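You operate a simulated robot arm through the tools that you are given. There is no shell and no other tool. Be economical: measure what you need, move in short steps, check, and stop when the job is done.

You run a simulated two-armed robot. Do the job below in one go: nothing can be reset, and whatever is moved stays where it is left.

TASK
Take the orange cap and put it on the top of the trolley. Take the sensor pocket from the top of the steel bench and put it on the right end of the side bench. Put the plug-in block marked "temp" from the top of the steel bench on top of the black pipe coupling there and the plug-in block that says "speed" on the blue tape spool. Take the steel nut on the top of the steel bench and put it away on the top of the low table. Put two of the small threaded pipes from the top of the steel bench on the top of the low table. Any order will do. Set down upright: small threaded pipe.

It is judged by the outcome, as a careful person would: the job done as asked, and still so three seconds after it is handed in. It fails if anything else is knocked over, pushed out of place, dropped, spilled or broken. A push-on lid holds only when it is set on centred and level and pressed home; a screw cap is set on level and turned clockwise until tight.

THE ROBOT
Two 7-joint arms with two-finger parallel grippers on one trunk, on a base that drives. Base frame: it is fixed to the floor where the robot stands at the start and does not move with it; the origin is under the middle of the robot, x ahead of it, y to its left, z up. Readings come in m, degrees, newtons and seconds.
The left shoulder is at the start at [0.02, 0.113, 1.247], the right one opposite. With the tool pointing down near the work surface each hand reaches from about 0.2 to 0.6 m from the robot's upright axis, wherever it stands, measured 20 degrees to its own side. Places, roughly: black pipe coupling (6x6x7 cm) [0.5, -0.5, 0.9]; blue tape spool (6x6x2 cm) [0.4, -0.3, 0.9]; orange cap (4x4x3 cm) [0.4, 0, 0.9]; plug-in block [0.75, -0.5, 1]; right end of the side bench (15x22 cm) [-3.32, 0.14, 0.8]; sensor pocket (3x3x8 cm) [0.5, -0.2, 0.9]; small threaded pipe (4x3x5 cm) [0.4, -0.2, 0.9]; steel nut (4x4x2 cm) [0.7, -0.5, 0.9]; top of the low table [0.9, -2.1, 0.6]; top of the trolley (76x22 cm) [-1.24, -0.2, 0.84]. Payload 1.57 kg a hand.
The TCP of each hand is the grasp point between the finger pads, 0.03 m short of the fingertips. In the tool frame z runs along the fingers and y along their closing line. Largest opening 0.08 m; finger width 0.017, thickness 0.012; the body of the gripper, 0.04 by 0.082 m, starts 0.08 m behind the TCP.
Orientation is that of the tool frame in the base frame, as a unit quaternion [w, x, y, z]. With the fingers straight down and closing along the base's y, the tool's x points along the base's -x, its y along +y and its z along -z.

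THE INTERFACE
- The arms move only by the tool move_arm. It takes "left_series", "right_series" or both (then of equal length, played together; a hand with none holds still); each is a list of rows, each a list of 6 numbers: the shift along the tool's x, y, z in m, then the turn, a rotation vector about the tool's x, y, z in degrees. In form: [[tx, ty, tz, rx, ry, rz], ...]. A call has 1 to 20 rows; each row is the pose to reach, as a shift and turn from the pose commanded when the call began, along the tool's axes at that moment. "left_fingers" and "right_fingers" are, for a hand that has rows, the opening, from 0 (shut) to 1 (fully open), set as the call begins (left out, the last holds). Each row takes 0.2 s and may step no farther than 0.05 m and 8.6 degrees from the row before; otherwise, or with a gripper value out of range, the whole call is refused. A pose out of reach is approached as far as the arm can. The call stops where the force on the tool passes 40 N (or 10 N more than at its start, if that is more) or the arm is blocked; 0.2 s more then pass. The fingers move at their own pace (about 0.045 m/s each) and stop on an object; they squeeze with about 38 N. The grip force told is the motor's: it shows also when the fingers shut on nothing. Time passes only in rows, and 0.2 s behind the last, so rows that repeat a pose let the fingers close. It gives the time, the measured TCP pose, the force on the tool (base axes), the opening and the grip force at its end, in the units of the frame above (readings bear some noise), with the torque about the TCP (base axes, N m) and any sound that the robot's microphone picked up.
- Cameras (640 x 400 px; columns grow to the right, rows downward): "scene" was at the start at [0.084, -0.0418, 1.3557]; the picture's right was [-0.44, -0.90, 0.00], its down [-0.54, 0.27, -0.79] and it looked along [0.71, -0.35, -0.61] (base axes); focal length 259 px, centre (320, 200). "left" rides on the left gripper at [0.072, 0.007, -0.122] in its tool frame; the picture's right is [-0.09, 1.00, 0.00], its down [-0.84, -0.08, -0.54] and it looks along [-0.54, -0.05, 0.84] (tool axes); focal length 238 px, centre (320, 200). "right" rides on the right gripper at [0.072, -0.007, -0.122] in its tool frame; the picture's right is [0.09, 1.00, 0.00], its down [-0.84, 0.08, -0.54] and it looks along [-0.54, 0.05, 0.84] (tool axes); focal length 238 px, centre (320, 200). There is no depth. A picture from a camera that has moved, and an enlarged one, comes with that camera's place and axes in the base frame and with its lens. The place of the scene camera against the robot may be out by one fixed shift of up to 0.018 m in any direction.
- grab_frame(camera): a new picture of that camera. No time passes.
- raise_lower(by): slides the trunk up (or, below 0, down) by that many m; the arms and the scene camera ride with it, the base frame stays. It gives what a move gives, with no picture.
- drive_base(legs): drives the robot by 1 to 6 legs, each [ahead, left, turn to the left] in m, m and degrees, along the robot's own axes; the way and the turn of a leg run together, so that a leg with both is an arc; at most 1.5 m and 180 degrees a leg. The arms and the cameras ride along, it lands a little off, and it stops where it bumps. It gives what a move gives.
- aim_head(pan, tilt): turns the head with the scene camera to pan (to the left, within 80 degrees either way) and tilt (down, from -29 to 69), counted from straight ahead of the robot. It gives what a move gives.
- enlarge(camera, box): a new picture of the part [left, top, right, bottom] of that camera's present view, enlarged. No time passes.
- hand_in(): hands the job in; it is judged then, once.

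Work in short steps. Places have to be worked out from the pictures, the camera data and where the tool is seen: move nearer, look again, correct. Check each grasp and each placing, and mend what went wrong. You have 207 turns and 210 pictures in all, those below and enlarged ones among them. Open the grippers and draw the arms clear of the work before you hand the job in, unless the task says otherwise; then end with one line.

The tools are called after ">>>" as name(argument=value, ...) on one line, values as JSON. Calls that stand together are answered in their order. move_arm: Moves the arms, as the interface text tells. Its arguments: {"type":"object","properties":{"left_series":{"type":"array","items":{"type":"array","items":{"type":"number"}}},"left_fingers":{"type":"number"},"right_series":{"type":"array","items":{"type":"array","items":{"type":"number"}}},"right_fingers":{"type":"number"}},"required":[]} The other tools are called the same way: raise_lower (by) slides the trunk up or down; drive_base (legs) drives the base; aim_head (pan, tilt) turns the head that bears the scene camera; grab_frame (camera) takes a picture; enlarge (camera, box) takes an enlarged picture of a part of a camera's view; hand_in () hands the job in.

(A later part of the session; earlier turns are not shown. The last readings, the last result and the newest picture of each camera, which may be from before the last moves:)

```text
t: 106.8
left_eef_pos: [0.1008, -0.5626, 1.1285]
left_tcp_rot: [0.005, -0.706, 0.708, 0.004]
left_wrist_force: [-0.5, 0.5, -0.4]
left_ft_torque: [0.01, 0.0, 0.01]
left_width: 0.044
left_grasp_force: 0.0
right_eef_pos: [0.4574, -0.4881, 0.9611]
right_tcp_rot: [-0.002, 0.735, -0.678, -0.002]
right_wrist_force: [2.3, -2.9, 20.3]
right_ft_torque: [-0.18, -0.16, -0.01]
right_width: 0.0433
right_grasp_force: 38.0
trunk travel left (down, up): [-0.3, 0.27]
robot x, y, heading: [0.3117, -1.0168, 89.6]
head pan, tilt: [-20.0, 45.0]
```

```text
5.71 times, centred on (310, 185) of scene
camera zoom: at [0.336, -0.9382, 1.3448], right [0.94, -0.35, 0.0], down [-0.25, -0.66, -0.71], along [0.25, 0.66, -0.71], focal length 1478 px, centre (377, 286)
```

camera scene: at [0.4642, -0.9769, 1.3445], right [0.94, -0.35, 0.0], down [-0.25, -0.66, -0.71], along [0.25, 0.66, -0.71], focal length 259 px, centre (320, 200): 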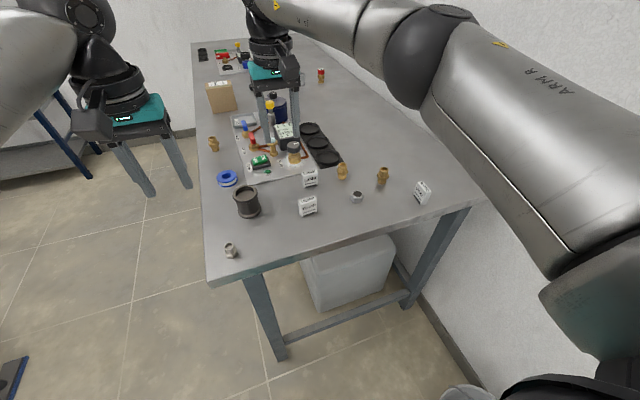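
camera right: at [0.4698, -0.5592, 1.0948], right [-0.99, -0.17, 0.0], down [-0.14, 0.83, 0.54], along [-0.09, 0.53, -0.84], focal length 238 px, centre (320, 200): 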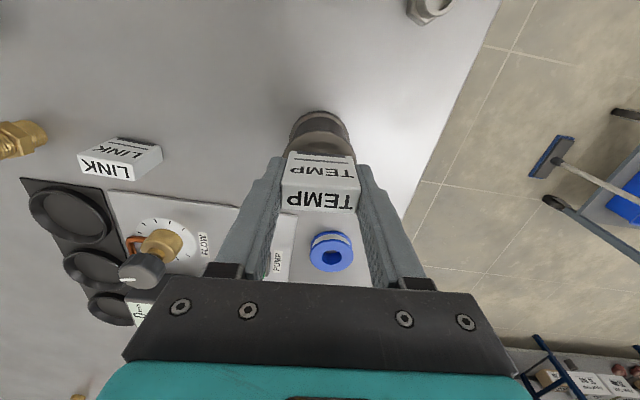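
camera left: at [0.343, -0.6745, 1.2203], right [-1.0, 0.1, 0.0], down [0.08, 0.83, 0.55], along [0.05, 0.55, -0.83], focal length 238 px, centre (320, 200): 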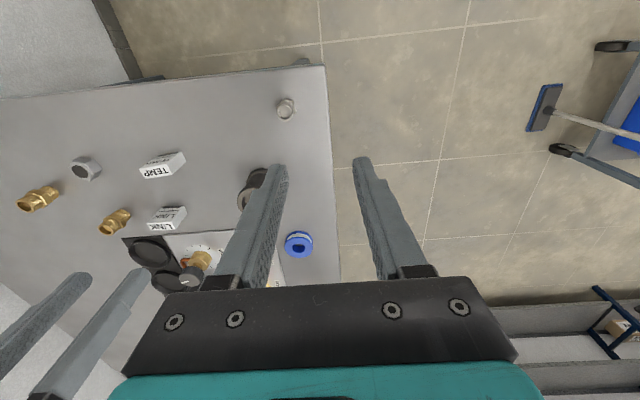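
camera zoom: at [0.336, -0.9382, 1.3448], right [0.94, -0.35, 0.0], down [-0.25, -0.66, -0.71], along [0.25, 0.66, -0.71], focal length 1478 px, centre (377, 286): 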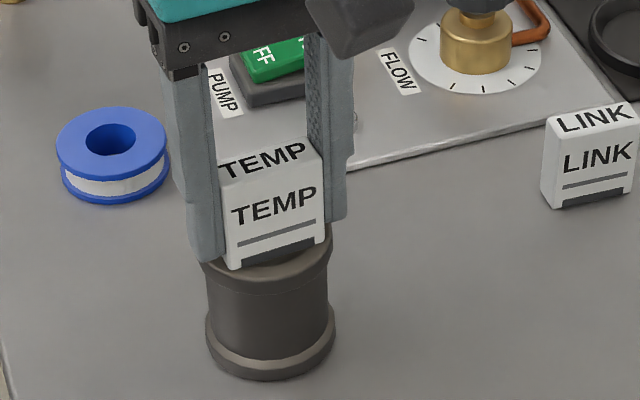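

Contact (20 N up). I ease 2 mm, then open gently.

>>> move_arm(right_series=[[0, 0, -0.002, 0, 0, 0], [0, 0, -0.002, 0, 0, 0]])

>>> move_arm(right_series=[[0, 0, 0, 0, 0, 0], [0, 0, 0, 0, 0, 0], [0, 0, 0, 0, 0, 0]], right_fingers=0.75)

>>> enlarge(camera="scene", box=[270, 150, 350, 220])

```text
t: 107.4
left_eef_pos: [0.1009, -0.5605, 1.1282]
left_tcp_rot: [0.005, -0.706, 0.708, 0.004]
left_wrist_force: [-0.3, 0.0, 0.1]
left_ft_torque: [0.01, 0.02, 0.02]
left_width: 0.0441
left_grasp_force: 0.1
right_eef_pos: [0.4565, -0.4886, 0.9601]
right_tcp_rot: [-0.002, 0.735, -0.678, -0.001]
right_wrist_force: [1.1, 2.3, 16.2]
right_ft_torque: [0.05, -0.09, -0.02]
right_width: 0.0433
right_grasp_force: 38.2
trunk travel left (down, up): [-0.3, 0.27]
robot x, y, heading: [0.3072, -1.021, 89.6]
head pan, tilt: [-20.0, 45.0]
```

```text
t: 108.2
left_eef_pos: [0.1002, -0.5602, 1.1281]
left_tcp_rot: [0.005, -0.706, 0.708, 0.005]
left_wrist_force: [0.6, 0.9, 0.2]
left_ft_torque: [0.0, 0.01, 0.01]
left_width: 0.0441
left_grasp_force: 0.0
right_eef_pos: [0.4571, -0.4864, 0.9598]
right_tcp_rot: [-0.001, 0.735, -0.678, 0.0]
right_wrist_force: [0.2, -0.7, -1.1]
right_ft_torque: [-0.01, 0.01, -0.01]
right_width: 0.0602
right_grasp_force: 0.1
trunk travel left (down, up): [-0.3, 0.27]
robot x, y, heading: [0.3129, -1.0183, 89.7]
head pan, tilt: [-20.0, 45.0]
```

```text
5.71 times, centred on (310, 185) of scene
camera zoom: at [0.3361, -0.9363, 1.3445], right [0.94, -0.35, 0.0], down [-0.25, -0.66, -0.71], along [0.25, 0.66, -0.71], focal length 1478 px, centre (377, 286)
```

zoom: 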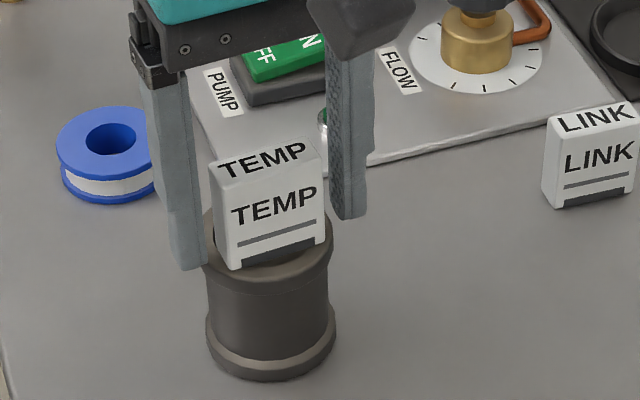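

It stands on the rim, undisturbed. I raise the hand straight up and check from above.

>>> move_arm(right_series=[[0, 0, -0.02, 0, 0, 0], [0, 0, -0.05, 0, 0, 0], [0, 0, -0.1, 0, 0, 0], [0, 0, -0.15, 0, 0, 0], [0, 0, -0.15, 0, 0, 0]])

>>> grab_frame(camera="right")

>>> enlarge(camera="right", box=[272, 70, 368, 130])

>>> grab_frame(camera="scene")

```text
t: 109.4
left_eef_pos: [0.1011, -0.56, 1.1282]
left_tcp_rot: [0.005, -0.706, 0.708, 0.004]
left_wrist_force: [0.3, -0.3, -0.1]
left_ft_torque: [0.03, -0.02, 0.01]
left_width: 0.0441
left_grasp_force: 0.1
right_eef_pos: [0.4572, -0.4885, 1.1091]
right_tcp_rot: [0.0, 0.735, -0.678, 0.0]
right_wrist_force: [0.4, -0.5, -0.4]
right_ft_torque: [-0.01, -0.03, -0.01]
right_width: 0.06
right_grasp_force: 0.1
trunk travel left (down, up): [-0.3, 0.27]
robot x, y, heading: [0.3107, -1.0177, 89.5]
head pan, tilt: [-20.0, 45.0]
```

```text
146 pictures are left
camera right: at [0.4694, -0.5588, 1.2318], right [-0.99, -0.17, 0.0], down [-0.14, 0.83, 0.54], along [-0.09, 0.53, -0.84], focal length 238 px, centre (320, 200)
```

right: 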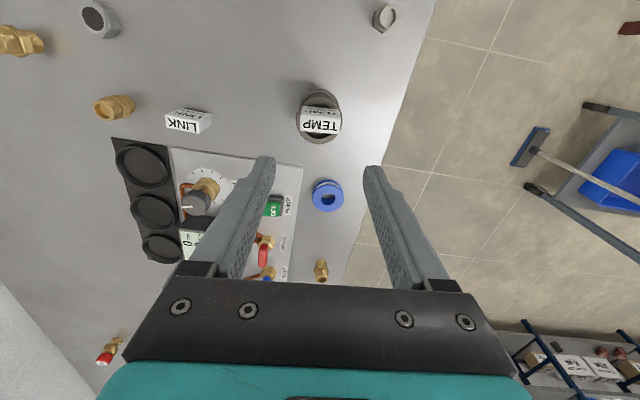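

```text
6.67 times, centred on (320, 100) of right
camera zoom: at [0.4694, -0.5588, 1.2318], right [-0.99, -0.17, 0.0], down [-0.14, 0.83, 0.54], along [-0.09, 0.53, -0.84], focal length 1589 px, centre (320, 867)
```

zoom: 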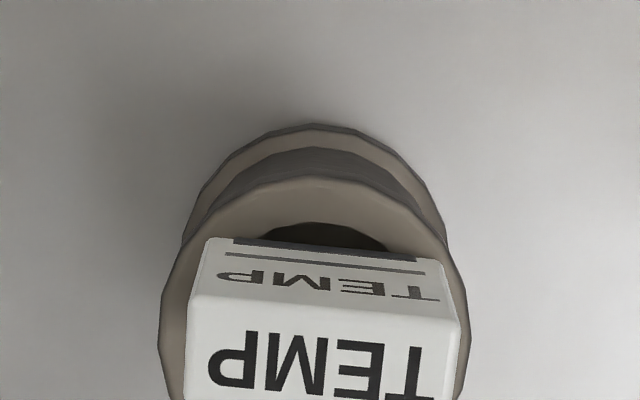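

```text
144 pictures are left
camera scene: at [0.3363, -0.9361, 1.3444], right [0.94, -0.35, 0.0], down [-0.25, -0.66, -0.71], along [0.25, 0.66, -0.71], focal length 259 px, centre (320, 200)
```

scene: 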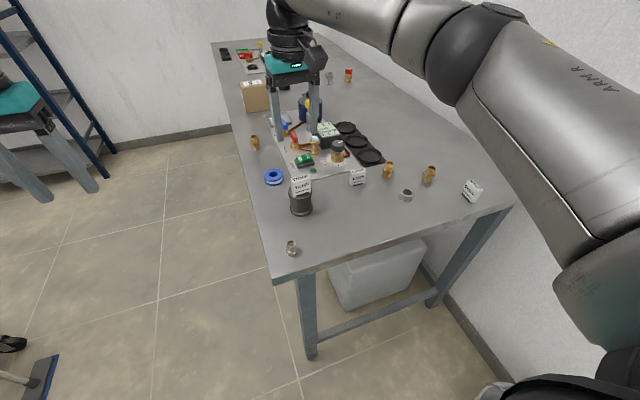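

TEMP is done. Now for SPEED in the far corner: I step right and turn slightly toward it, keeping the elbow off the wall, and look.

>>> drive_base(legs=[[-0.03, -0.16, 0], [0, 0, -22]])

>>> grab_frame(camera="scene")

>>> grab_frame(camera="right")

```text
t: 112.0
left_eef_pos: [0.4503, -0.5454, 1.1295]
left_tcp_rot: [0.005, -0.557, 0.831, 0.004]
left_wrist_force: [-0.1, -0.2, 0.4]
left_ft_torque: [0.02, 0.01, 0.01]
left_width: 0.044
left_grasp_force: 0.1
right_eef_pos: [0.8073, -0.6131, 1.1089]
right_tcp_rot: [0.001, -0.591, 0.807, 0.0]
right_wrist_force: [-0.2, -0.3, 0.0]
right_ft_torque: [-0.01, 0.02, -0.02]
right_width: 0.06
right_grasp_force: 0.0
trunk travel left (down, up): [-0.3, 0.27]
robot x, y, heading: [0.4694, -1.0516, 67.8]
head pan, tilt: [-20.0, 45.0]
```

```text
143 pictures are left
camera scene: at [0.5279, -0.9845, 1.3445], right [0.74, -0.68, 0.0], down [-0.48, -0.52, -0.71], along [0.48, 0.52, -0.71], focal length 259 px, centre (320, 200)
```

scene: 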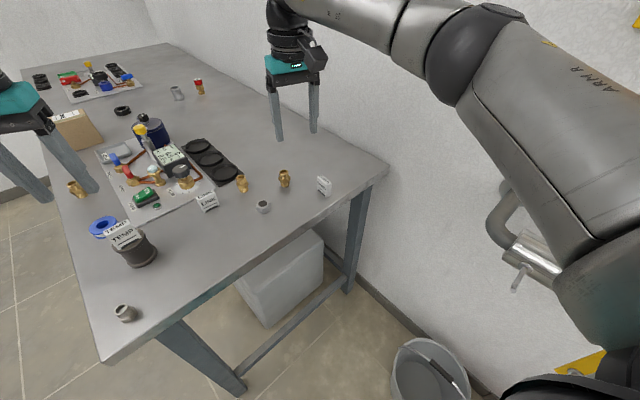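

```text
142 pictures are left
camera right: at [0.7922, -0.6833, 1.2314], right [-0.98, 0.21, 0.0], down [0.18, 0.82, 0.54], along [0.11, 0.53, -0.84], focal length 238 px, centre (320, 200)
```

right: 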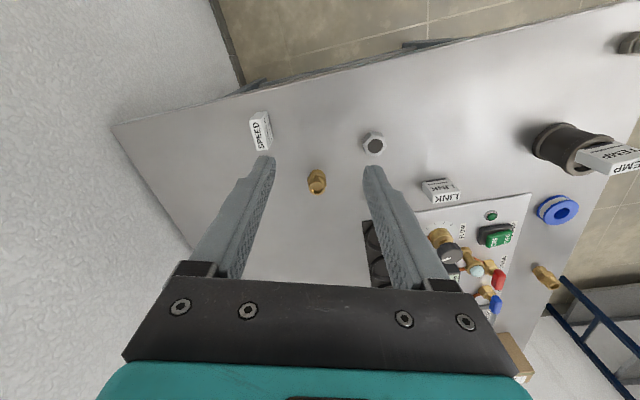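

I hover the right hand over SPEED at about [0.893, -0.602].

>>> move_arm(right_series=[[-0.012, -0.026, 0, 0, 0, 0], [-0.024, -0.052, 0, 0, 0, 0], [-0.0364, -0.0787, 0.0, 0, 0, 0], [-0.0364, -0.0787, 0.04, 0, 0, 0], [-0.0364, -0.0787, 0.07, 0, 0, 0], [-0.0364, -0.0787, 0.07, 0, 0, 0]], right_fingers=0.9)

>>> grab_frame(camera="right")

>>> enlarge(camera="right", box=[272, 80, 368, 140])

```text
t: 113.4
left_eef_pos: [0.4507, -0.5454, 1.1289]
left_tcp_rot: [0.005, -0.557, 0.831, 0.004]
left_wrist_force: [0.6, -0.4, -0.4]
left_ft_torque: [-0.02, 0.01, 0.04]
left_width: 0.044
left_grasp_force: 0.1
right_eef_pos: [0.8909, -0.6025, 1.0398]
right_tcp_rot: [0.001, -0.591, 0.806, 0.001]
right_wrist_force: [-0.8, -0.7, 0.2]
right_ft_torque: [0.03, 0.01, 0.01]
right_width: 0.072
right_grasp_force: 0.1
right hand out of reach, approached as far as the arm can: row 3
trunk travel left (down, up): [-0.3, 0.27]
robot x, y, heading: [0.4722, -1.0504, 67.3]
head pan, tilt: [-20.0, 45.0]
```

```text
141 pictures are left
camera right: at [0.8765, -0.6735, 1.161], right [-0.98, 0.21, 0.0], down [0.18, 0.82, 0.54], along [0.12, 0.53, -0.84], focal length 238 px, centre (320, 200)
```

right: 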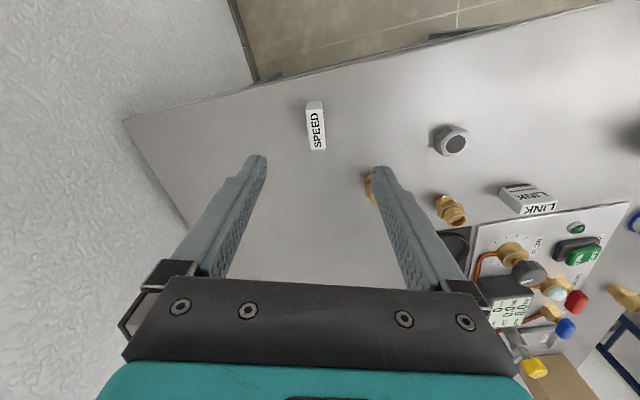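

```text
6.67 times, centred on (320, 110) of right
camera zoom: at [0.8765, -0.6735, 1.161], right [-0.98, 0.21, 0.0], down [0.18, 0.82, 0.54], along [0.12, 0.53, -0.84], focal length 1589 px, centre (320, 800)
```

zoom: 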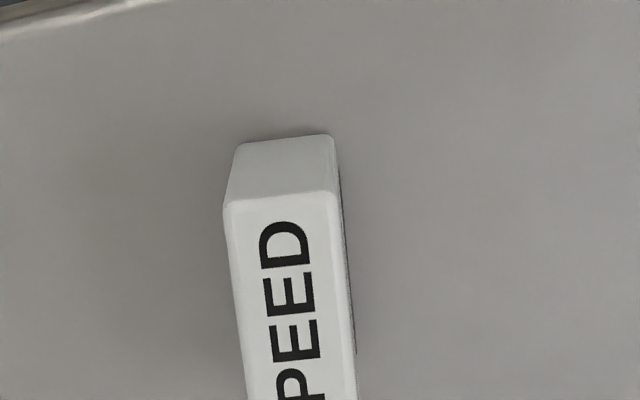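

SPEED's top is at [0.897, -0.600], long axis ~83°. I rotate 10.5° to grip its thin sides and descend partway.

>>> move_arm(right_series=[[-0.002, -0.0025, 0.02, 0, 0, -5], [-0.0042, -0.005, 0.04, 0, 0, -10.5], [-0.0042, -0.005, 0.07, 0, 0, -10.5], [-0.0042, -0.005, 0.09, 0, 0, -10.5], [-0.0042, -0.005, 0.09, 0, 0, -10.5]])

>>> grab_frame(camera="right")

```text
t: 114.6
left_eef_pos: [0.4494, -0.5467, 1.1288]
left_tcp_rot: [0.006, -0.557, 0.83, 0.004]
left_wrist_force: [-0.6, 0.2, 0.3]
left_ft_torque: [-0.02, 0.01, -0.01]
left_width: 0.0439
left_grasp_force: 0.1
right_eef_pos: [0.8826, -0.615, 1.0037]
right_tcp_rot: [0.0, -0.635, 0.773, 0.0]
right_wrist_force: [0.5, 0.2, 0.4]
right_ft_torque: [0.0, 0.04, 0.0]
right_width: 0.0719
right_grasp_force: 0.0
right hand out of reach, approached as far as the arm can: row 1, 2, 3, 4, 5
trunk travel left (down, up): [-0.3, 0.27]
robot x, y, heading: [0.4744, -1.0512, 67.6]
head pan, tilt: [-20.0, 45.0]
```

```text
139 pictures are left
camera right: at [0.8754, -0.6863, 1.1262], right [-0.99, 0.1, 0.0], down [0.09, 0.84, 0.54], along [0.06, 0.54, -0.84], focal length 238 px, centre (320, 200)
```

right: 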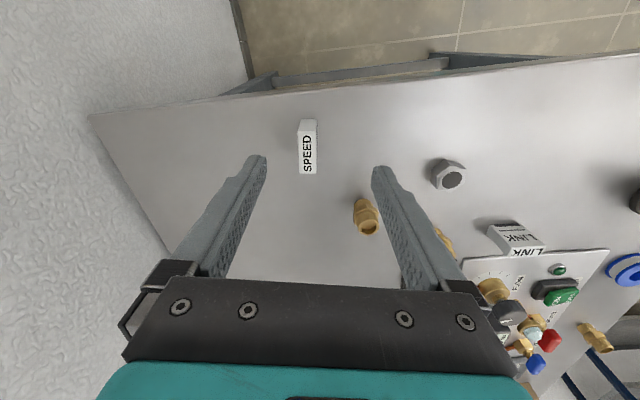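

Too far at low height. I lift slightly and nudge the base ahead 5 cm and right 2 cm, watching for bumps.

>>> move_arm(right_series=[[0, 0, -0.03, 0, 0, 0], [0, 0, -0.03, 0, 0, 0]])

>>> drive_base(legs=[[0.05, -0.03, 0]])

>>> grab_frame(camera="right")

>>> grab_frame(camera="scene")

```text
t: 115.2
left_eef_pos: [0.4505, -0.5453, 1.129]
left_tcp_rot: [0.005, -0.557, 0.83, 0.004]
left_wrist_force: [0.1, -0.3, 1.2]
left_ft_torque: [0.0, -0.04, -0.02]
left_width: 0.044
left_grasp_force: 0.1
right_eef_pos: [0.8825, -0.6132, 1.0337]
right_tcp_rot: [0.0, -0.635, 0.773, 0.0]
right_wrist_force: [0.2, -0.3, -0.4]
right_ft_torque: [-0.04, -0.01, 0.0]
right_width: 0.0722
right_grasp_force: 0.1
trunk travel left (down, up): [-0.3, 0.27]
robot x, y, heading: [0.4722, -1.0508, 67.4]
head pan, tilt: [-20.0, 45.0]
```

```text
t: 116.2
left_eef_pos: [0.4973, -0.5103, 1.1289]
left_tcp_rot: [0.006, -0.557, 0.83, 0.003]
left_wrist_force: [1.0, 0.5, -0.2]
left_ft_torque: [-0.01, 0.03, -0.03]
left_width: 0.044
left_grasp_force: 0.0
right_eef_pos: [0.93, -0.5802, 1.0339]
right_tcp_rot: [0.0, -0.634, 0.773, 0.0]
right_wrist_force: [-0.1, -0.4, 0.4]
right_ft_torque: [-0.01, 0.02, 0.03]
right_width: 0.0718
right_grasp_force: 0.1
trunk travel left (down, up): [-0.3, 0.27]
robot x, y, heading: [0.5195, -1.0152, 67.6]
head pan, tilt: [-20.0, 45.0]
```

```text
138 pictures are left
camera right: at [0.9226, -0.6509, 1.1556], right [-0.99, 0.1, 0.0], down [0.09, 0.84, 0.54], along [0.06, 0.54, -0.84], focal length 238 px, centre (320, 200)
```

right: 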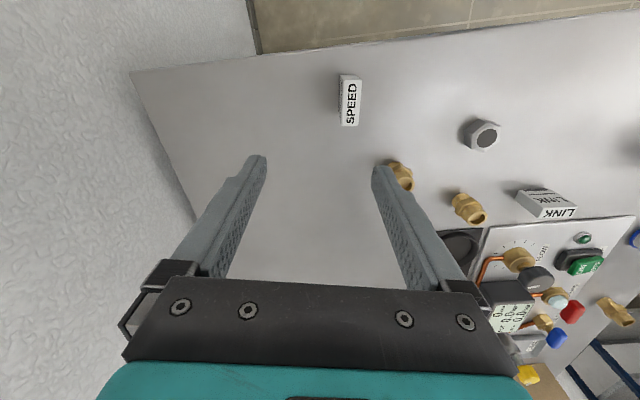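

```text
137 pictures are left
camera scene: at [0.5753, -0.9491, 1.3444], right [0.74, -0.68, 0.0], down [-0.48, -0.52, -0.71], along [0.48, 0.52, -0.71], focal length 259 px, centre (320, 200)
```

scene: 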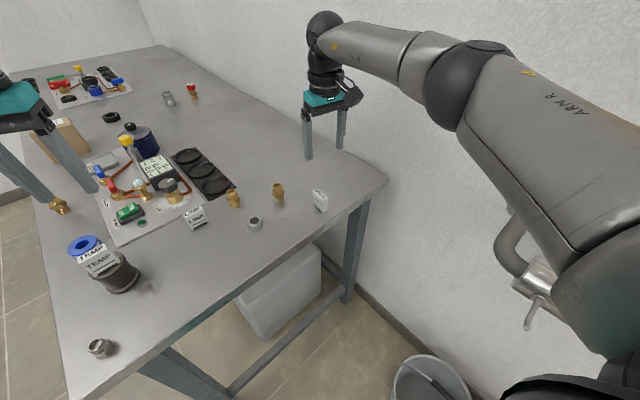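

No bump. SPEED is at [0.897, -0.601]; I move over it and zoom.

>>> move_arm(right_series=[[0.013, 0.014, 0.0, 0, 0, -2], [0.027, 0.0283, 0.0, 0, 0, -4], [0.027, 0.0283, 0.03, 0, 0, -4], [0.027, 0.0283, 0.03, 0, 0, -4]])

>>> enlarge(camera="right", box=[256, 90, 384, 170])

```text
t: 117.2
left_eef_pos: [0.4965, -0.5109, 1.129]
left_tcp_rot: [0.006, -0.558, 0.83, 0.003]
left_wrist_force: [0.1, 0.2, -0.2]
left_ft_torque: [0.02, 0.02, 0.02]
left_width: 0.0443
left_grasp_force: 0.0
right_eef_pos: [0.896, -0.6008, 1.0027]
right_tcp_rot: [0.001, -0.662, 0.75, 0.001]
right_wrist_force: [-0.6, 0.4, 0.4]
right_ft_torque: [0.0, 0.0, 0.02]
right_width: 0.0719
right_grasp_force: 0.0
trunk travel left (down, up): [-0.3, 0.27]
robot x, y, heading: [0.5186, -1.0175, 67.5]
head pan, tilt: [-20.0, 45.0]
```

```text
5.00 times, centred on (320, 130) of right
camera zoom: at [0.8938, -0.6733, 1.1259], right [-1.0, 0.03, 0.0], down [0.03, 0.84, 0.54], along [0.02, 0.54, -0.84], focal length 1192 px, centre (320, 550)
```

zoom: 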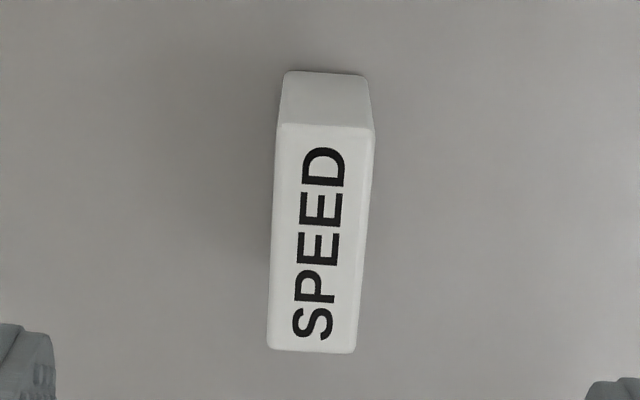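

Aligned within 2° and centred. Descend and grip.

>>> move_arm(right_series=[[0, -0.001, 0.04, 0, 0, -1], [0, -0.001, 0.075, 0, 0, -1], [0, -0.001, 0.095, 0, 0, -1], [0, -0.001, 0.107, 0, 0, -1], [0, -0.001, 0.107, 0, 0, -1]])

>>> grab_frame(camera="right")

```text
t: 118.4
left_eef_pos: [0.4963, -0.5098, 1.1277]
left_tcp_rot: [0.006, -0.557, 0.83, 0.003]
left_wrist_force: [-0.1, 0.7, 0.0]
left_ft_torque: [0.01, -0.04, -0.03]
left_width: 0.0439
left_grasp_force: 0.0
right_eef_pos: [0.8981, -0.5996, 0.8966]
right_tcp_rot: [0.001, -0.668, 0.744, 0.0]
right_wrist_force: [-0.5, -0.4, 0.1]
right_ft_torque: [-0.01, 0.01, 0.02]
right_width: 0.072
right_grasp_force: 0.0
trunk travel left (down, up): [-0.3, 0.27]
robot x, y, heading: [0.5172, -1.0153, 67.8]
head pan, tilt: [-20.0, 45.0]
```

```text
135 pictures are left
camera right: at [0.8968, -0.6732, 1.0189], right [-1.0, 0.02, 0.0], down [0.01, 0.84, 0.54], along [0.01, 0.54, -0.84], focal length 238 px, centre (320, 200)
```

right: 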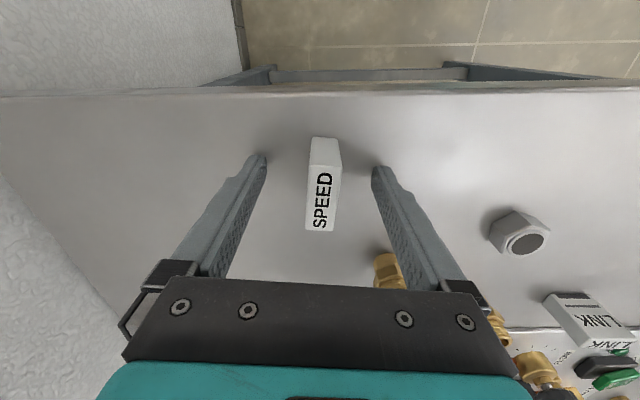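

Between the pads and clear of the brass pipe. Close and lift.

>>> move_arm(right_series=[[0, 0, 0, 0, 0, 0], [0, 0, 0, 0, 0, 0], [0, 0, 0, 0, 0, 0], [0, 0, 0, 0, 0, 0], [0, 0, 0, 0, 0, 0]], right_fingers=0)

>>> move_arm(right_series=[[0, 0, -0.02, 0, 0, 0], [0, 0, -0.05, 0, 0, 0], [0, 0, -0.1, 0, 0, 0], [0, 0, -0.14, 0, 0, 0], [0.02, 0, -0.18, 0, 0, 0]])

>>> grab_frame(camera="right")

```text
t: 119.6
left_eef_pos: [0.4978, -0.5094, 1.1287]
left_tcp_rot: [0.006, -0.557, 0.831, 0.002]
left_wrist_force: [-0.6, -0.4, -0.6]
left_ft_torque: [-0.06, 0.01, -0.01]
left_width: 0.0439
left_grasp_force: 0.1
right_eef_pos: [0.8982, -0.6007, 0.8966]
right_tcp_rot: [0.0, -0.669, 0.744, 0.0]
right_wrist_force: [-0.5, -0.7, -0.4]
right_ft_torque: [-0.02, -0.01, -0.01]
right_width: 0.0173
right_grasp_force: 30.1
trunk travel left (down, up): [-0.3, 0.27]
robot x, y, heading: [0.519, -1.0144, 67.4]
head pan, tilt: [-20.0, 45.0]
```

```text
t: 120.8
left_eef_pos: [0.4966, -0.5111, 1.1288]
left_tcp_rot: [0.006, -0.555, 0.832, 0.004]
left_wrist_force: [-0.7, -0.8, -0.2]
left_ft_torque: [0.02, -0.01, -0.02]
left_width: 0.0442
left_grasp_force: 0.0
right_eef_pos: [0.8957, -0.6195, 1.0764]
right_tcp_rot: [0.0, -0.667, 0.745, 0.0]
right_wrist_force: [-0.7, -0.1, -0.2]
right_ft_torque: [0.02, -0.02, -0.02]
right_width: 0.0172
right_grasp_force: 32.5
trunk travel left (down, up): [-0.3, 0.27]
robot x, y, heading: [0.5239, -1.0152, 67.6]
head pan, tilt: [-20.0, 45.0]
```

```text
134 pictures are left
camera right: at [0.8935, -0.6926, 1.1996], right [-1.0, 0.02, 0.0], down [0.01, 0.84, 0.54], along [0.01, 0.54, -0.84], focal length 238 px, centre (320, 200)
```

right: 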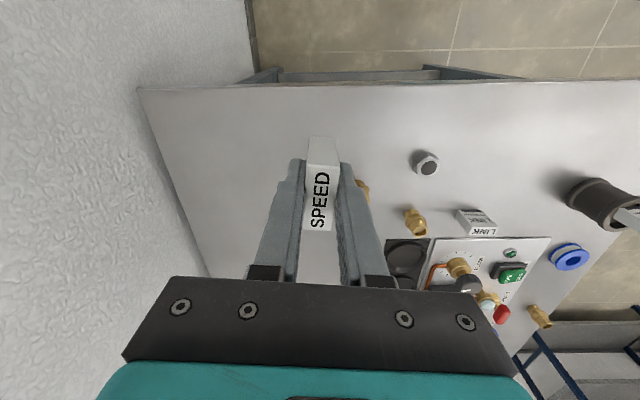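

SPEED is held. I straighten, drive out to the front of the bench, and face it.

>>> drive_base(legs=[[0, 0, 22.4], [0, 0.7, 0], [0, 0, -90], [0, 0.75, 0]])

>>> grab_frame(camera="scene")

```text
t: 133.2
left_eef_pos: [0.2821, -0.0479, 1.129]
left_tcp_rot: [0.007, -0.003, 1.0, -0.001]
left_wrist_force: [-0.5, 0.3, 0.6]
left_ft_torque: [0.01, 0.01, 0.0]
left_width: 0.044
left_grasp_force: 0.0
right_eef_pos: [0.3359, -0.4568, 1.076]
right_tcp_rot: [-0.001, -0.143, 0.99, 0.0]
right_wrist_force: [-0.2, 0.8, -0.9]
right_ft_torque: [-0.05, -0.01, 0.02]
right_width: 0.0173
right_grasp_force: 32.3
trunk travel left (down, up): [-0.3, 0.27]
robot x, y, heading: [-0.1726, -0.2636, 0.2]
head pan, tilt: [-20.0, 45.0]
```

```text
133 pictures are left
camera scene: at [-0.0918, -0.2944, 1.3445], right [-0.34, -0.94, 0.0], down [-0.67, 0.24, -0.71], along [0.67, -0.24, -0.71], focal length 259 px, centre (320, 200)
```

scene: 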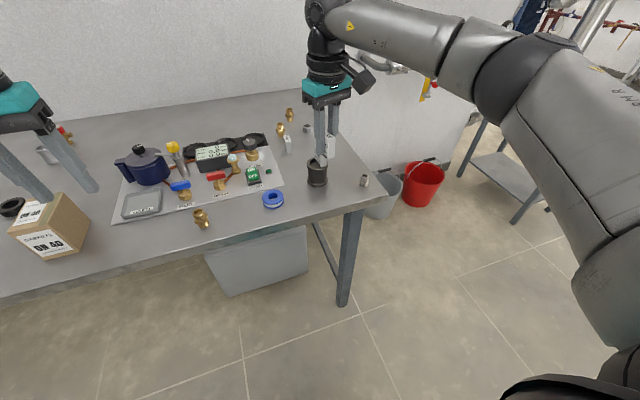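

I bring the right hand inward (away from TEMP), then advance 0.12 m.

>>> move_arm(right_series=[[-0.0045, 0.039, 0, 0, 0, 0], [-0.009, 0.078, 0, 0, 0, 0], [-0.0134, 0.116, 0, 0, 0, 0], [-0.0134, 0.116, 0, 0, 0, 0]])

>>> drive_base(legs=[[0.12, 0, 0]])

>>> grab_frame(camera="right")

```text
t: 134.2
left_eef_pos: [0.2827, -0.0491, 1.1287]
left_tcp_rot: [0.008, -0.003, 1.0, 0.0]
left_wrist_force: [0.2, -0.1, 0.7]
left_ft_torque: [0.0, -0.01, 0.03]
left_width: 0.0441
left_grasp_force: 0.1
right_eef_pos: [0.3159, -0.3422, 1.076]
right_tcp_rot: [0.0, -0.143, 0.99, -0.001]
right_wrist_force: [0.7, -0.3, -1.2]
right_ft_torque: [0.01, 0.01, 0.02]
right_width: 0.0173
right_grasp_force: 32.8
trunk travel left (down, up): [-0.3, 0.27]
robot x, y, heading: [-0.1715, -0.2623, 0.2]
head pan, tilt: [-20.0, 45.0]
```

```text
t: 135.5
left_eef_pos: [0.4035, -0.0478, 1.128]
left_tcp_rot: [0.006, -0.002, 1.0, 0.0]
left_wrist_force: [0.6, 0.2, 0.4]
left_ft_torque: [-0.01, 0.02, 0.0]
left_width: 0.0438
left_grasp_force: 0.1
right_eef_pos: [0.4377, -0.341, 1.0762]
right_tcp_rot: [0.001, -0.143, 0.99, 0.0]
right_wrist_force: [-0.4, -0.6, -0.8]
right_ft_torque: [0.01, 0.01, -0.01]
right_width: 0.0172
right_grasp_force: 32.0
trunk travel left (down, up): [-0.3, 0.27]
robot x, y, heading: [-0.0568, -0.2628, -0.0]
head pan, tilt: [-20.0, 45.0]
```

```text
132 pictures are left
camera right: at [0.3704, -0.3682, 1.1978], right [-0.37, 0.93, 0.0], down [0.78, 0.31, 0.54], along [0.5, 0.2, -0.84], focal length 238 px, centre (320, 200)
```

right: 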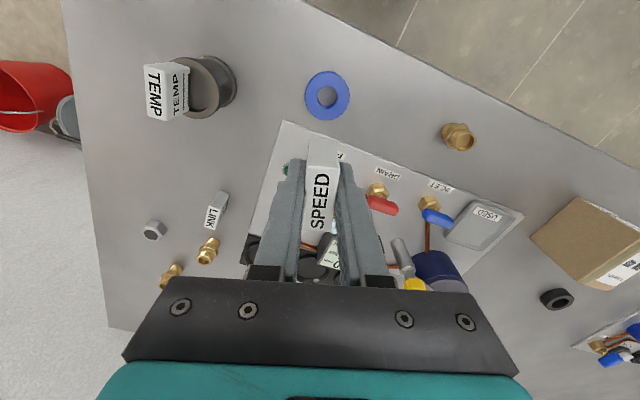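

Spool is 23 mm nearer the robot than the hand. I move over it and descend to leave ~3.5 cm gap, then re-check.

>>> move_arm(right_series=[[0.0223, 0.0066, 0.02, 0, 0, 0], [0.0223, 0.0066, 0.06, 0, 0, 0], [0.0223, 0.0066, 0.1, 0, 0, 0], [0.0223, 0.0066, 0.126, 0, 0, 0], [0.0223, 0.0066, 0.126, 0, 0, 0]])

>>> grab_frame(camera="right")

>>> enlarge(camera="scene", box=[220, 140, 380, 240])

```text
t: 136.7
left_eef_pos: [0.4023, -0.0487, 1.1286]
left_tcp_rot: [0.007, -0.002, 1.0, 0.0]
left_wrist_force: [-0.2, 0.4, 0.2]
left_ft_torque: [-0.03, 0.0, -0.02]
left_width: 0.0441
left_grasp_force: 0.2
right_eef_pos: [0.4135, -0.3427, 0.9492]
right_tcp_rot: [0.0, -0.142, 0.99, 0.0]
right_wrist_force: [1.0, -0.5, -0.4]
right_ft_torque: [0.05, -0.03, -0.01]
right_width: 0.0172
right_grasp_force: 32.9
trunk travel left (down, up): [-0.3, 0.27]
robot x, y, heading: [-0.0531, -0.2611, -0.2]
head pan, tilt: [-20.0, 45.0]
```

```text
131 pictures are left
camera right: at [0.3458, -0.3686, 1.0713], right [-0.37, 0.93, 0.0], down [0.78, 0.31, 0.54], along [0.5, 0.2, -0.84], focal length 238 px, centre (320, 200)
```

right: 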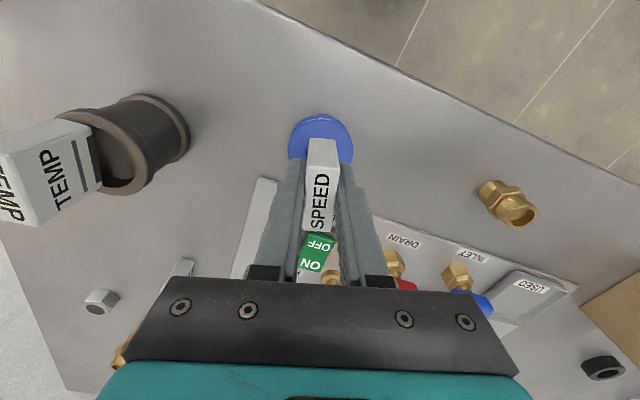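

```text
4.00 times, centred on (300, 190) of scene
camera zoom: at [0.0288, -0.2944, 1.3445], right [-0.34, -0.94, 0.0], down [-0.67, 0.24, -0.71], along [0.67, -0.24, -0.71], focal length 1035 px, centre (400, 240)
```

zoom: 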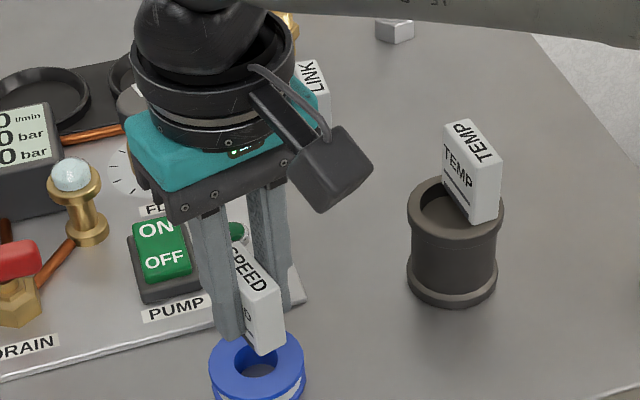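

The spool's centre is within 4 mm; I correct 3 mm and lower to contact (expected ~0.915).

>>> move_arm(right_series=[[0.003, 0.0, 0.02, 0, 0, 0], [0.003, 0.0, 0.029, 0, 0, 0], [0.003, 0.0, 0.032, 0, 0, 0], [0.003, 0, 0.035, 0, 0, 0], [0.003, 0, 0.037, 0, 0, 0], [0.003, 0, 0.037, 0, 0, 0]])

>>> enlarge(camera="scene", box=[230, 180, 342, 250])

```text
t: 138.1
left_eef_pos: [0.4014, -0.0477, 1.1303]
left_tcp_rot: [0.007, -0.003, 1.0, 0.0]
left_wrist_force: [0.5, 0.6, -0.3]
left_ft_torque: [0.02, 0.01, 0.01]
left_width: 0.0442
left_grasp_force: 0.1
right_eef_pos: [0.41, -0.3417, 0.9164]
right_tcp_rot: [0.003, -0.143, 0.99, 0.001]
right_wrist_force: [-0.9, -2.9, 24.3]
right_ft_torque: [-0.08, 0.04, -0.01]
right_width: 0.0173
right_grasp_force: 32.3
trunk travel left (down, up): [-0.3, 0.27]
robot x, y, heading: [-0.0533, -0.2642, 0.1]
head pan, tilt: [-20.0, 45.0]
```

```text
5.71 times, centred on (286, 215) of scene
camera zoom: at [0.0269, -0.2944, 1.3448], right [-0.34, -0.94, 0.0], down [-0.66, 0.24, -0.71], along [0.67, -0.24, -0.71], focal length 1478 px, centre (514, 114)
```

zoom: 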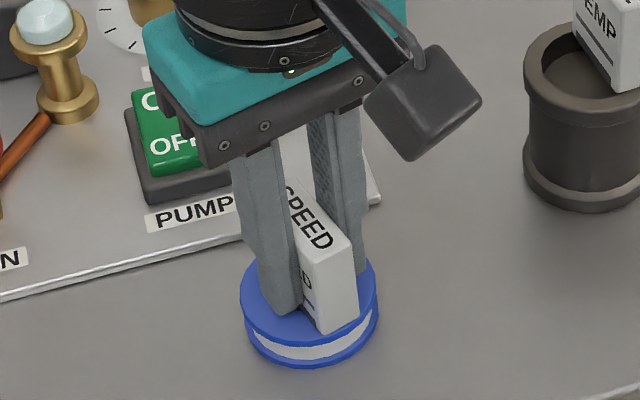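

Block rests on the spool, front gap ~7 mm: centred. Ease, open, rise.

>>> move_arm(right_series=[[0, 0, -0.002, 0, 0, 0], [0, 0, -0.002, 0, 0, 0]])

>>> move_arm(right_series=[[0, 0, 0, 0, 0, 0], [0, 0, 0, 0, 0, 0], [0, 0, 0, 0, 0, 0]], right_fingers=0.5)

>>> move_arm(right_series=[[0, 0, -0.02, 0, 0, 0], [0, 0, -0.05, 0, 0, 0], [0, 0, -0.1, 0, 0, 0], [0, 0, -0.15, 0, 0, 0], [0, 0, -0.18, 0, 0, 0]])

>>> grab_frame(camera="right")

>>> enlarge(camera="scene", box=[200, 150, 360, 250])

```text
t: 138.7
left_eef_pos: [0.4036, -0.0474, 1.1293]
left_tcp_rot: [0.007, -0.002, 1.0, -0.001]
left_wrist_force: [-0.5, -0.6, 0.1]
left_ft_torque: [0.01, 0.0, -0.02]
left_width: 0.0439
left_grasp_force: 0.0
right_eef_pos: [0.4104, -0.3425, 0.9164]
right_tcp_rot: [0.001, -0.144, 0.99, 0.0]
right_wrist_force: [2.2, 0.1, 18.4]
right_ft_torque: [0.0, -0.16, 0.01]
right_width: 0.0173
right_grasp_force: 32.4
trunk travel left (down, up): [-0.3, 0.27]
robot x, y, heading: [-0.0544, -0.2584, 0.1]
head pan, tilt: [-20.0, 45.0]
```

```text
t: 139.5
left_eef_pos: [0.4028, -0.0483, 1.1293]
left_tcp_rot: [0.007, -0.003, 1.0, 0.0]
left_wrist_force: [-0.1, 0.1, -0.5]
left_ft_torque: [0.03, -0.02, 0.0]
left_width: 0.0438
left_grasp_force: 0.1
right_eef_pos: [0.4105, -0.3427, 0.9155]
right_tcp_rot: [0.001, -0.142, 0.99, -0.001]
right_wrist_force: [0.0, -0.3, -0.4]
right_ft_torque: [-0.04, -0.01, 0.0]
right_width: 0.0401
right_grasp_force: 0.0
trunk travel left (down, up): [-0.3, 0.27]
robot x, y, heading: [-0.0539, -0.2601, 0.1]
head pan, tilt: [-20.0, 45.0]
```

```text
t: 140.7
left_eef_pos: [0.4021, -0.0478, 1.1282]
left_tcp_rot: [0.007, -0.002, 1.0, -0.001]
left_wrist_force: [-0.6, 0.8, -0.1]
left_ft_torque: [0.0, -0.01, 0.02]
left_width: 0.0439
left_grasp_force: 0.1
right_eef_pos: [0.4098, -0.3411, 1.0951]
right_tcp_rot: [-0.001, -0.143, 0.99, 0.001]
right_wrist_force: [-0.2, 0.2, -1.1]
right_ft_torque: [0.0, 0.0, 0.01]
right_width: 0.04
right_grasp_force: 0.1
trunk travel left (down, up): [-0.3, 0.27]
robot x, y, heading: [-0.0518, -0.2645, 0.3]
head pan, tilt: [-20.0, 45.0]
```

```text
128 pictures are left
camera right: at [0.3425, -0.3685, 1.2184], right [-0.37, 0.93, 0.0], down [0.78, 0.31, 0.54], along [0.5, 0.2, -0.84], focal length 238 px, centre (320, 200)
```

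right: 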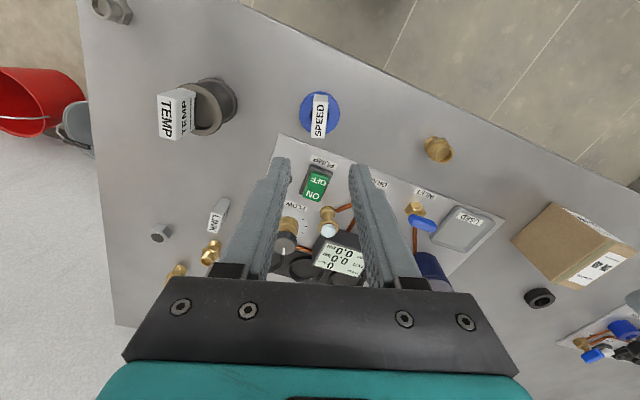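

```text
4.00 times, centred on (280, 200) of scene
camera zoom: at [0.0287, -0.2942, 1.3445], right [-0.34, -0.94, 0.0], down [-0.67, 0.24, -0.71], along [0.67, -0.24, -0.71], focal length 1035 px, centre (480, 200)
```

zoom: 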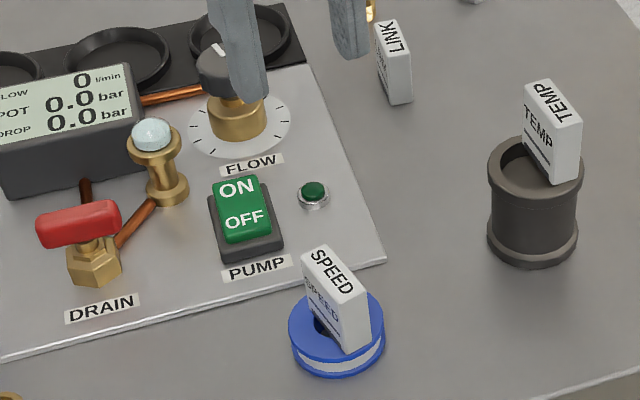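

Both blocks stand well. Next, the brass pipe near the front: left hand hovers over about [0.396, -0.158].

>>> move_arm(left_series=[[0.002, -0.036, 0.0, 0, 0, 0], [0.004, -0.073, 0.03, 0, 0, 0], [0.006, -0.11, 0.07, 0, 0, 0], [0.006, -0.11, 0.11, 0, 0, 0], [0.006, -0.11, 0.11, 0, 0, 0]], left_fingers=0.9)

>>> enlarge(camera="left", box=[240, 80, 400, 180])

```text
refused: row 3 steps farther than a row can; nothing moved
```

```text
4.00 times, centred on (320, 130) of left
camera zoom: at [0.3304, -0.0413, 1.2504], right [0.09, 1.0, 0.0], down [0.83, -0.07, 0.55], along [0.55, -0.05, -0.83], focal length 953 px, centre (320, 480)
```

zoom: 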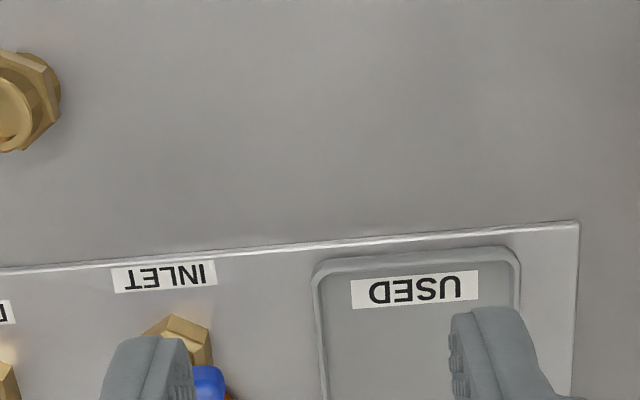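

Resend with shorter steps.

>>> move_arm(left_series=[[0.002, -0.036, 0.0, 0, 0, 0], [0.004, -0.073, 0.02, 0, 0, 0], [0.006, -0.11, 0.04, 0, 0, 0], [0.006, -0.11, 0.08, 0, 0, 0], [0.006, -0.11, 0.11, 0, 0, 0], [0.006, -0.11, 0.11, 0, 0, 0]], left_fingers=0.9)

>>> enlarge(camera="left", box=[240, 80, 400, 180])

```text
t: 142.1
left_eef_pos: [0.3988, -0.158, 1.0195]
left_tcp_rot: [0.006, -0.003, 1.0, -0.001]
left_wrist_force: [0.0, -1.4, 0.0]
left_ft_torque: [0.02, -0.01, -0.01]
left_width: 0.0719
left_grasp_force: 0.3
right_eef_pos: [0.4088, -0.3417, 1.0961]
right_tcp_rot: [0.0, -0.143, 0.99, 0.0]
right_wrist_force: [0.3, -0.1, -0.1]
right_ft_torque: [0.04, 0.01, 0.04]
right_width: 0.0402
right_grasp_force: 0.0
trunk travel left (down, up): [-0.3, 0.27]
robot x, y, heading: [-0.0549, -0.2584, 0.0]
head pan, tilt: [-20.0, 45.0]
```

```text
4.00 times, centred on (320, 130) of left
camera zoom: at [0.3259, -0.1514, 1.1404], right [0.09, 1.0, 0.0], down [0.83, -0.07, 0.55], along [0.55, -0.05, -0.83], focal length 953 px, centre (320, 480)
```

zoom: 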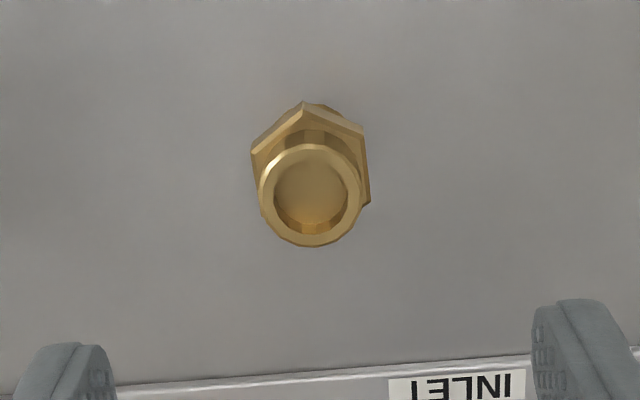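

Pipe centre at [0.395, -0.160], hex flats face the jaws. Descend to TCP 0.898.

>>> move_arm(left_series=[[0.0035, -0.002, 0.04, 0, 0, 0], [0.0035, -0.002, 0.08, 0, 0, 0], [0.0035, -0.002, 0.105, 0, 0, 0], [0.0035, -0.002, 0.1215, 0, 0, 0], [0.0035, -0.002, 0.1215, 0, 0, 0]])

>>> grab_frame(camera="left")

```text
t: 143.3
left_eef_pos: [0.3963, -0.1605, 0.8962]
left_tcp_rot: [0.007, -0.003, 1.0, -0.001]
left_wrist_force: [0.0, 0.4, 1.0]
left_ft_torque: [0.01, 0.04, 0.02]
left_width: 0.0721
left_grasp_force: 0.1
right_eef_pos: [0.4094, -0.3416, 1.0954]
right_tcp_rot: [0.0, -0.143, 0.99, 0.0]
right_wrist_force: [-0.7, 0.6, -0.9]
right_ft_torque: [0.0, 0.01, 0.04]
right_width: 0.0398
right_grasp_force: 0.0
trunk travel left (down, up): [-0.3, 0.27]
robot x, y, heading: [-0.0552, -0.2614, 0.0]
head pan, tilt: [-20.0, 45.0]
```

```text
124 pictures are left
camera left: at [0.3243, -0.1535, 1.0182], right [0.09, 1.0, 0.0], down [0.83, -0.07, 0.55], along [0.55, -0.05, -0.83], focal length 238 px, centre (320, 200)
```

left: 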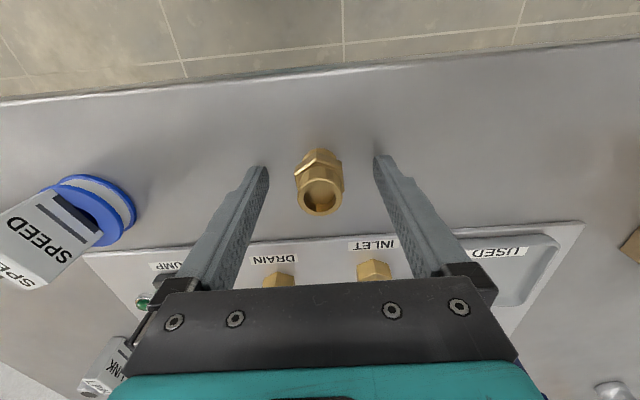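

Pipe is between the pads. Close, then lift.

>>> move_arm(left_series=[[0, 0, 0, 0, 0, 0], [0, 0, 0, 0, 0, 0], [0, 0, 0, 0, 0, 0], [0, 0, 0, 0, 0, 0], [0, 0, 0, 0, 0, 0]], left_fingers=0)

>>> move_arm(left_series=[[0, 0, -0.02, 0, 0, 0], [0, 0, -0.05, 0, 0, 0], [0, 0, -0.1, 0, 0, 0], [0, 0, -0.15, 0, 0, 0], [0, 0, -0.19, 0, 0, 0]])

>>> grab_frame(camera="left")

```text
t: 144.5
left_eef_pos: [0.3975, -0.1601, 0.8973]
left_tcp_rot: [0.006, -0.003, 1.0, -0.001]
left_wrist_force: [0.2, 0.1, 0.2]
left_ft_torque: [0.01, 0.03, 0.02]
left_width: 0.0331
left_grasp_force: 37.7
right_eef_pos: [0.4091, -0.3426, 1.0961]
right_tcp_rot: [0.0, -0.142, 0.99, 0.0]
right_wrist_force: [0.1, -0.5, 0.5]
right_ft_torque: [-0.01, 0.01, 0.01]
right_width: 0.0399
right_grasp_force: 0.1
trunk travel left (down, up): [-0.3, 0.27]
robot x, y, heading: [-0.0557, -0.2671, 0.1]
head pan, tilt: [-20.0, 45.0]
```

```text
t: 145.7
left_eef_pos: [0.3937, -0.1602, 1.0891]
left_tcp_rot: [0.006, -0.004, 1.0, 0.0]
left_wrist_force: [-0.4, -0.2, -0.9]
left_ft_torque: [-0.01, 0.0, -0.01]
left_width: 0.0328
left_grasp_force: 38.0
right_eef_pos: [0.4106, -0.3414, 1.0952]
right_tcp_rot: [0.0, -0.143, 0.99, 0.001]
right_wrist_force: [0.1, -0.1, 0.6]
right_ft_torque: [-0.03, 0.02, 0.0]
right_width: 0.0398
right_grasp_force: 0.0
trunk travel left (down, up): [-0.3, 0.27]
robot x, y, heading: [-0.0502, -0.269, -0.0]
head pan, tilt: [-20.0, 45.0]
```

```text
123 pictures are left
camera left: at [0.3209, -0.1533, 1.2094], right [0.09, 1.0, 0.0], down [0.83, -0.07, 0.55], along [0.55, -0.05, -0.83], focal length 238 px, centre (320, 200)
```

left: 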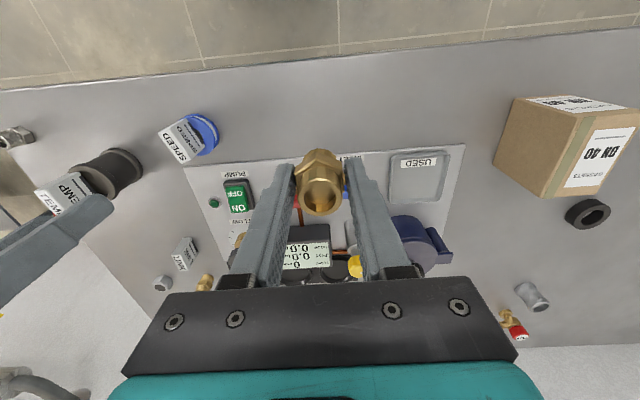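

Pipe held upright (33 mm). Now back to the right end of the bench for the nut with the right hand.

>>> drive_base(legs=[[-0.13, 0, 0], [0, -0.75, 0], [0, 0, 88], [0, -0.65, 0]])

>>> grab_frame(camera="right")

>>> grab_frame(camera="scene")

```text
t: 157.5
left_eef_pos: [0.3837, -0.5879, 1.0869]
left_tcp_rot: [0.005, -0.694, 0.72, 0.004]
left_wrist_force: [0.4, 0.8, -0.9]
left_ft_torque: [-0.02, 0.03, 0.04]
left_width: 0.0328
left_grasp_force: 38.2
right_eef_pos: [0.5661, -0.5798, 1.0959]
right_tcp_rot: [0.0, 0.788, -0.616, -0.001]
right_wrist_force: [-0.5, -0.7, 0.0]
right_ft_torque: [-0.04, 0.0, -0.03]
right_width: 0.04
right_grasp_force: 0.0
trunk travel left (down, up): [-0.3, 0.27]
robot x, y, heading: [0.4657, -1.0389, 87.3]
head pan, tilt: [-20.0, 45.0]
```

```text
122 pictures are left
camera right: at [0.5898, -0.6482, 1.2177], right [-0.94, -0.33, 0.0], down [-0.28, 0.79, 0.54], along [-0.18, 0.51, -0.84], focal length 238 px, centre (320, 200)
```

right: 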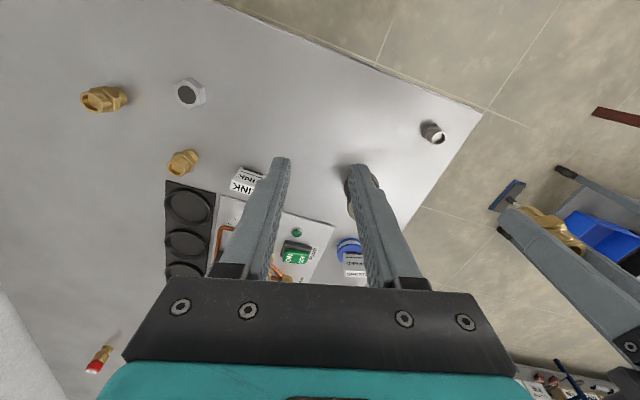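

```text
121 pictures are left
camera scene: at [0.4944, -0.9579, 1.3445], right [0.92, -0.38, 0.0], down [-0.27, -0.65, -0.71], along [0.27, 0.65, -0.71], focal length 259 px, centre (320, 200)
```

scene: 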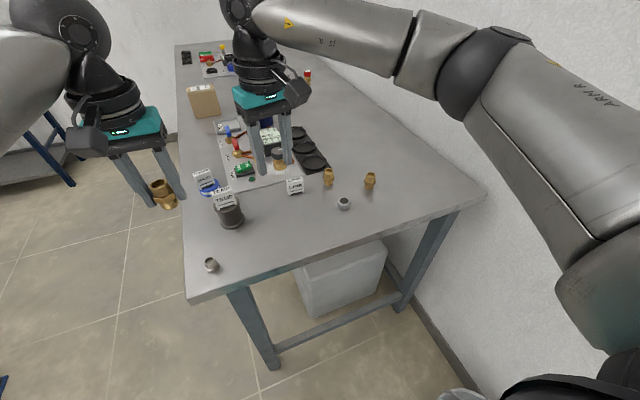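

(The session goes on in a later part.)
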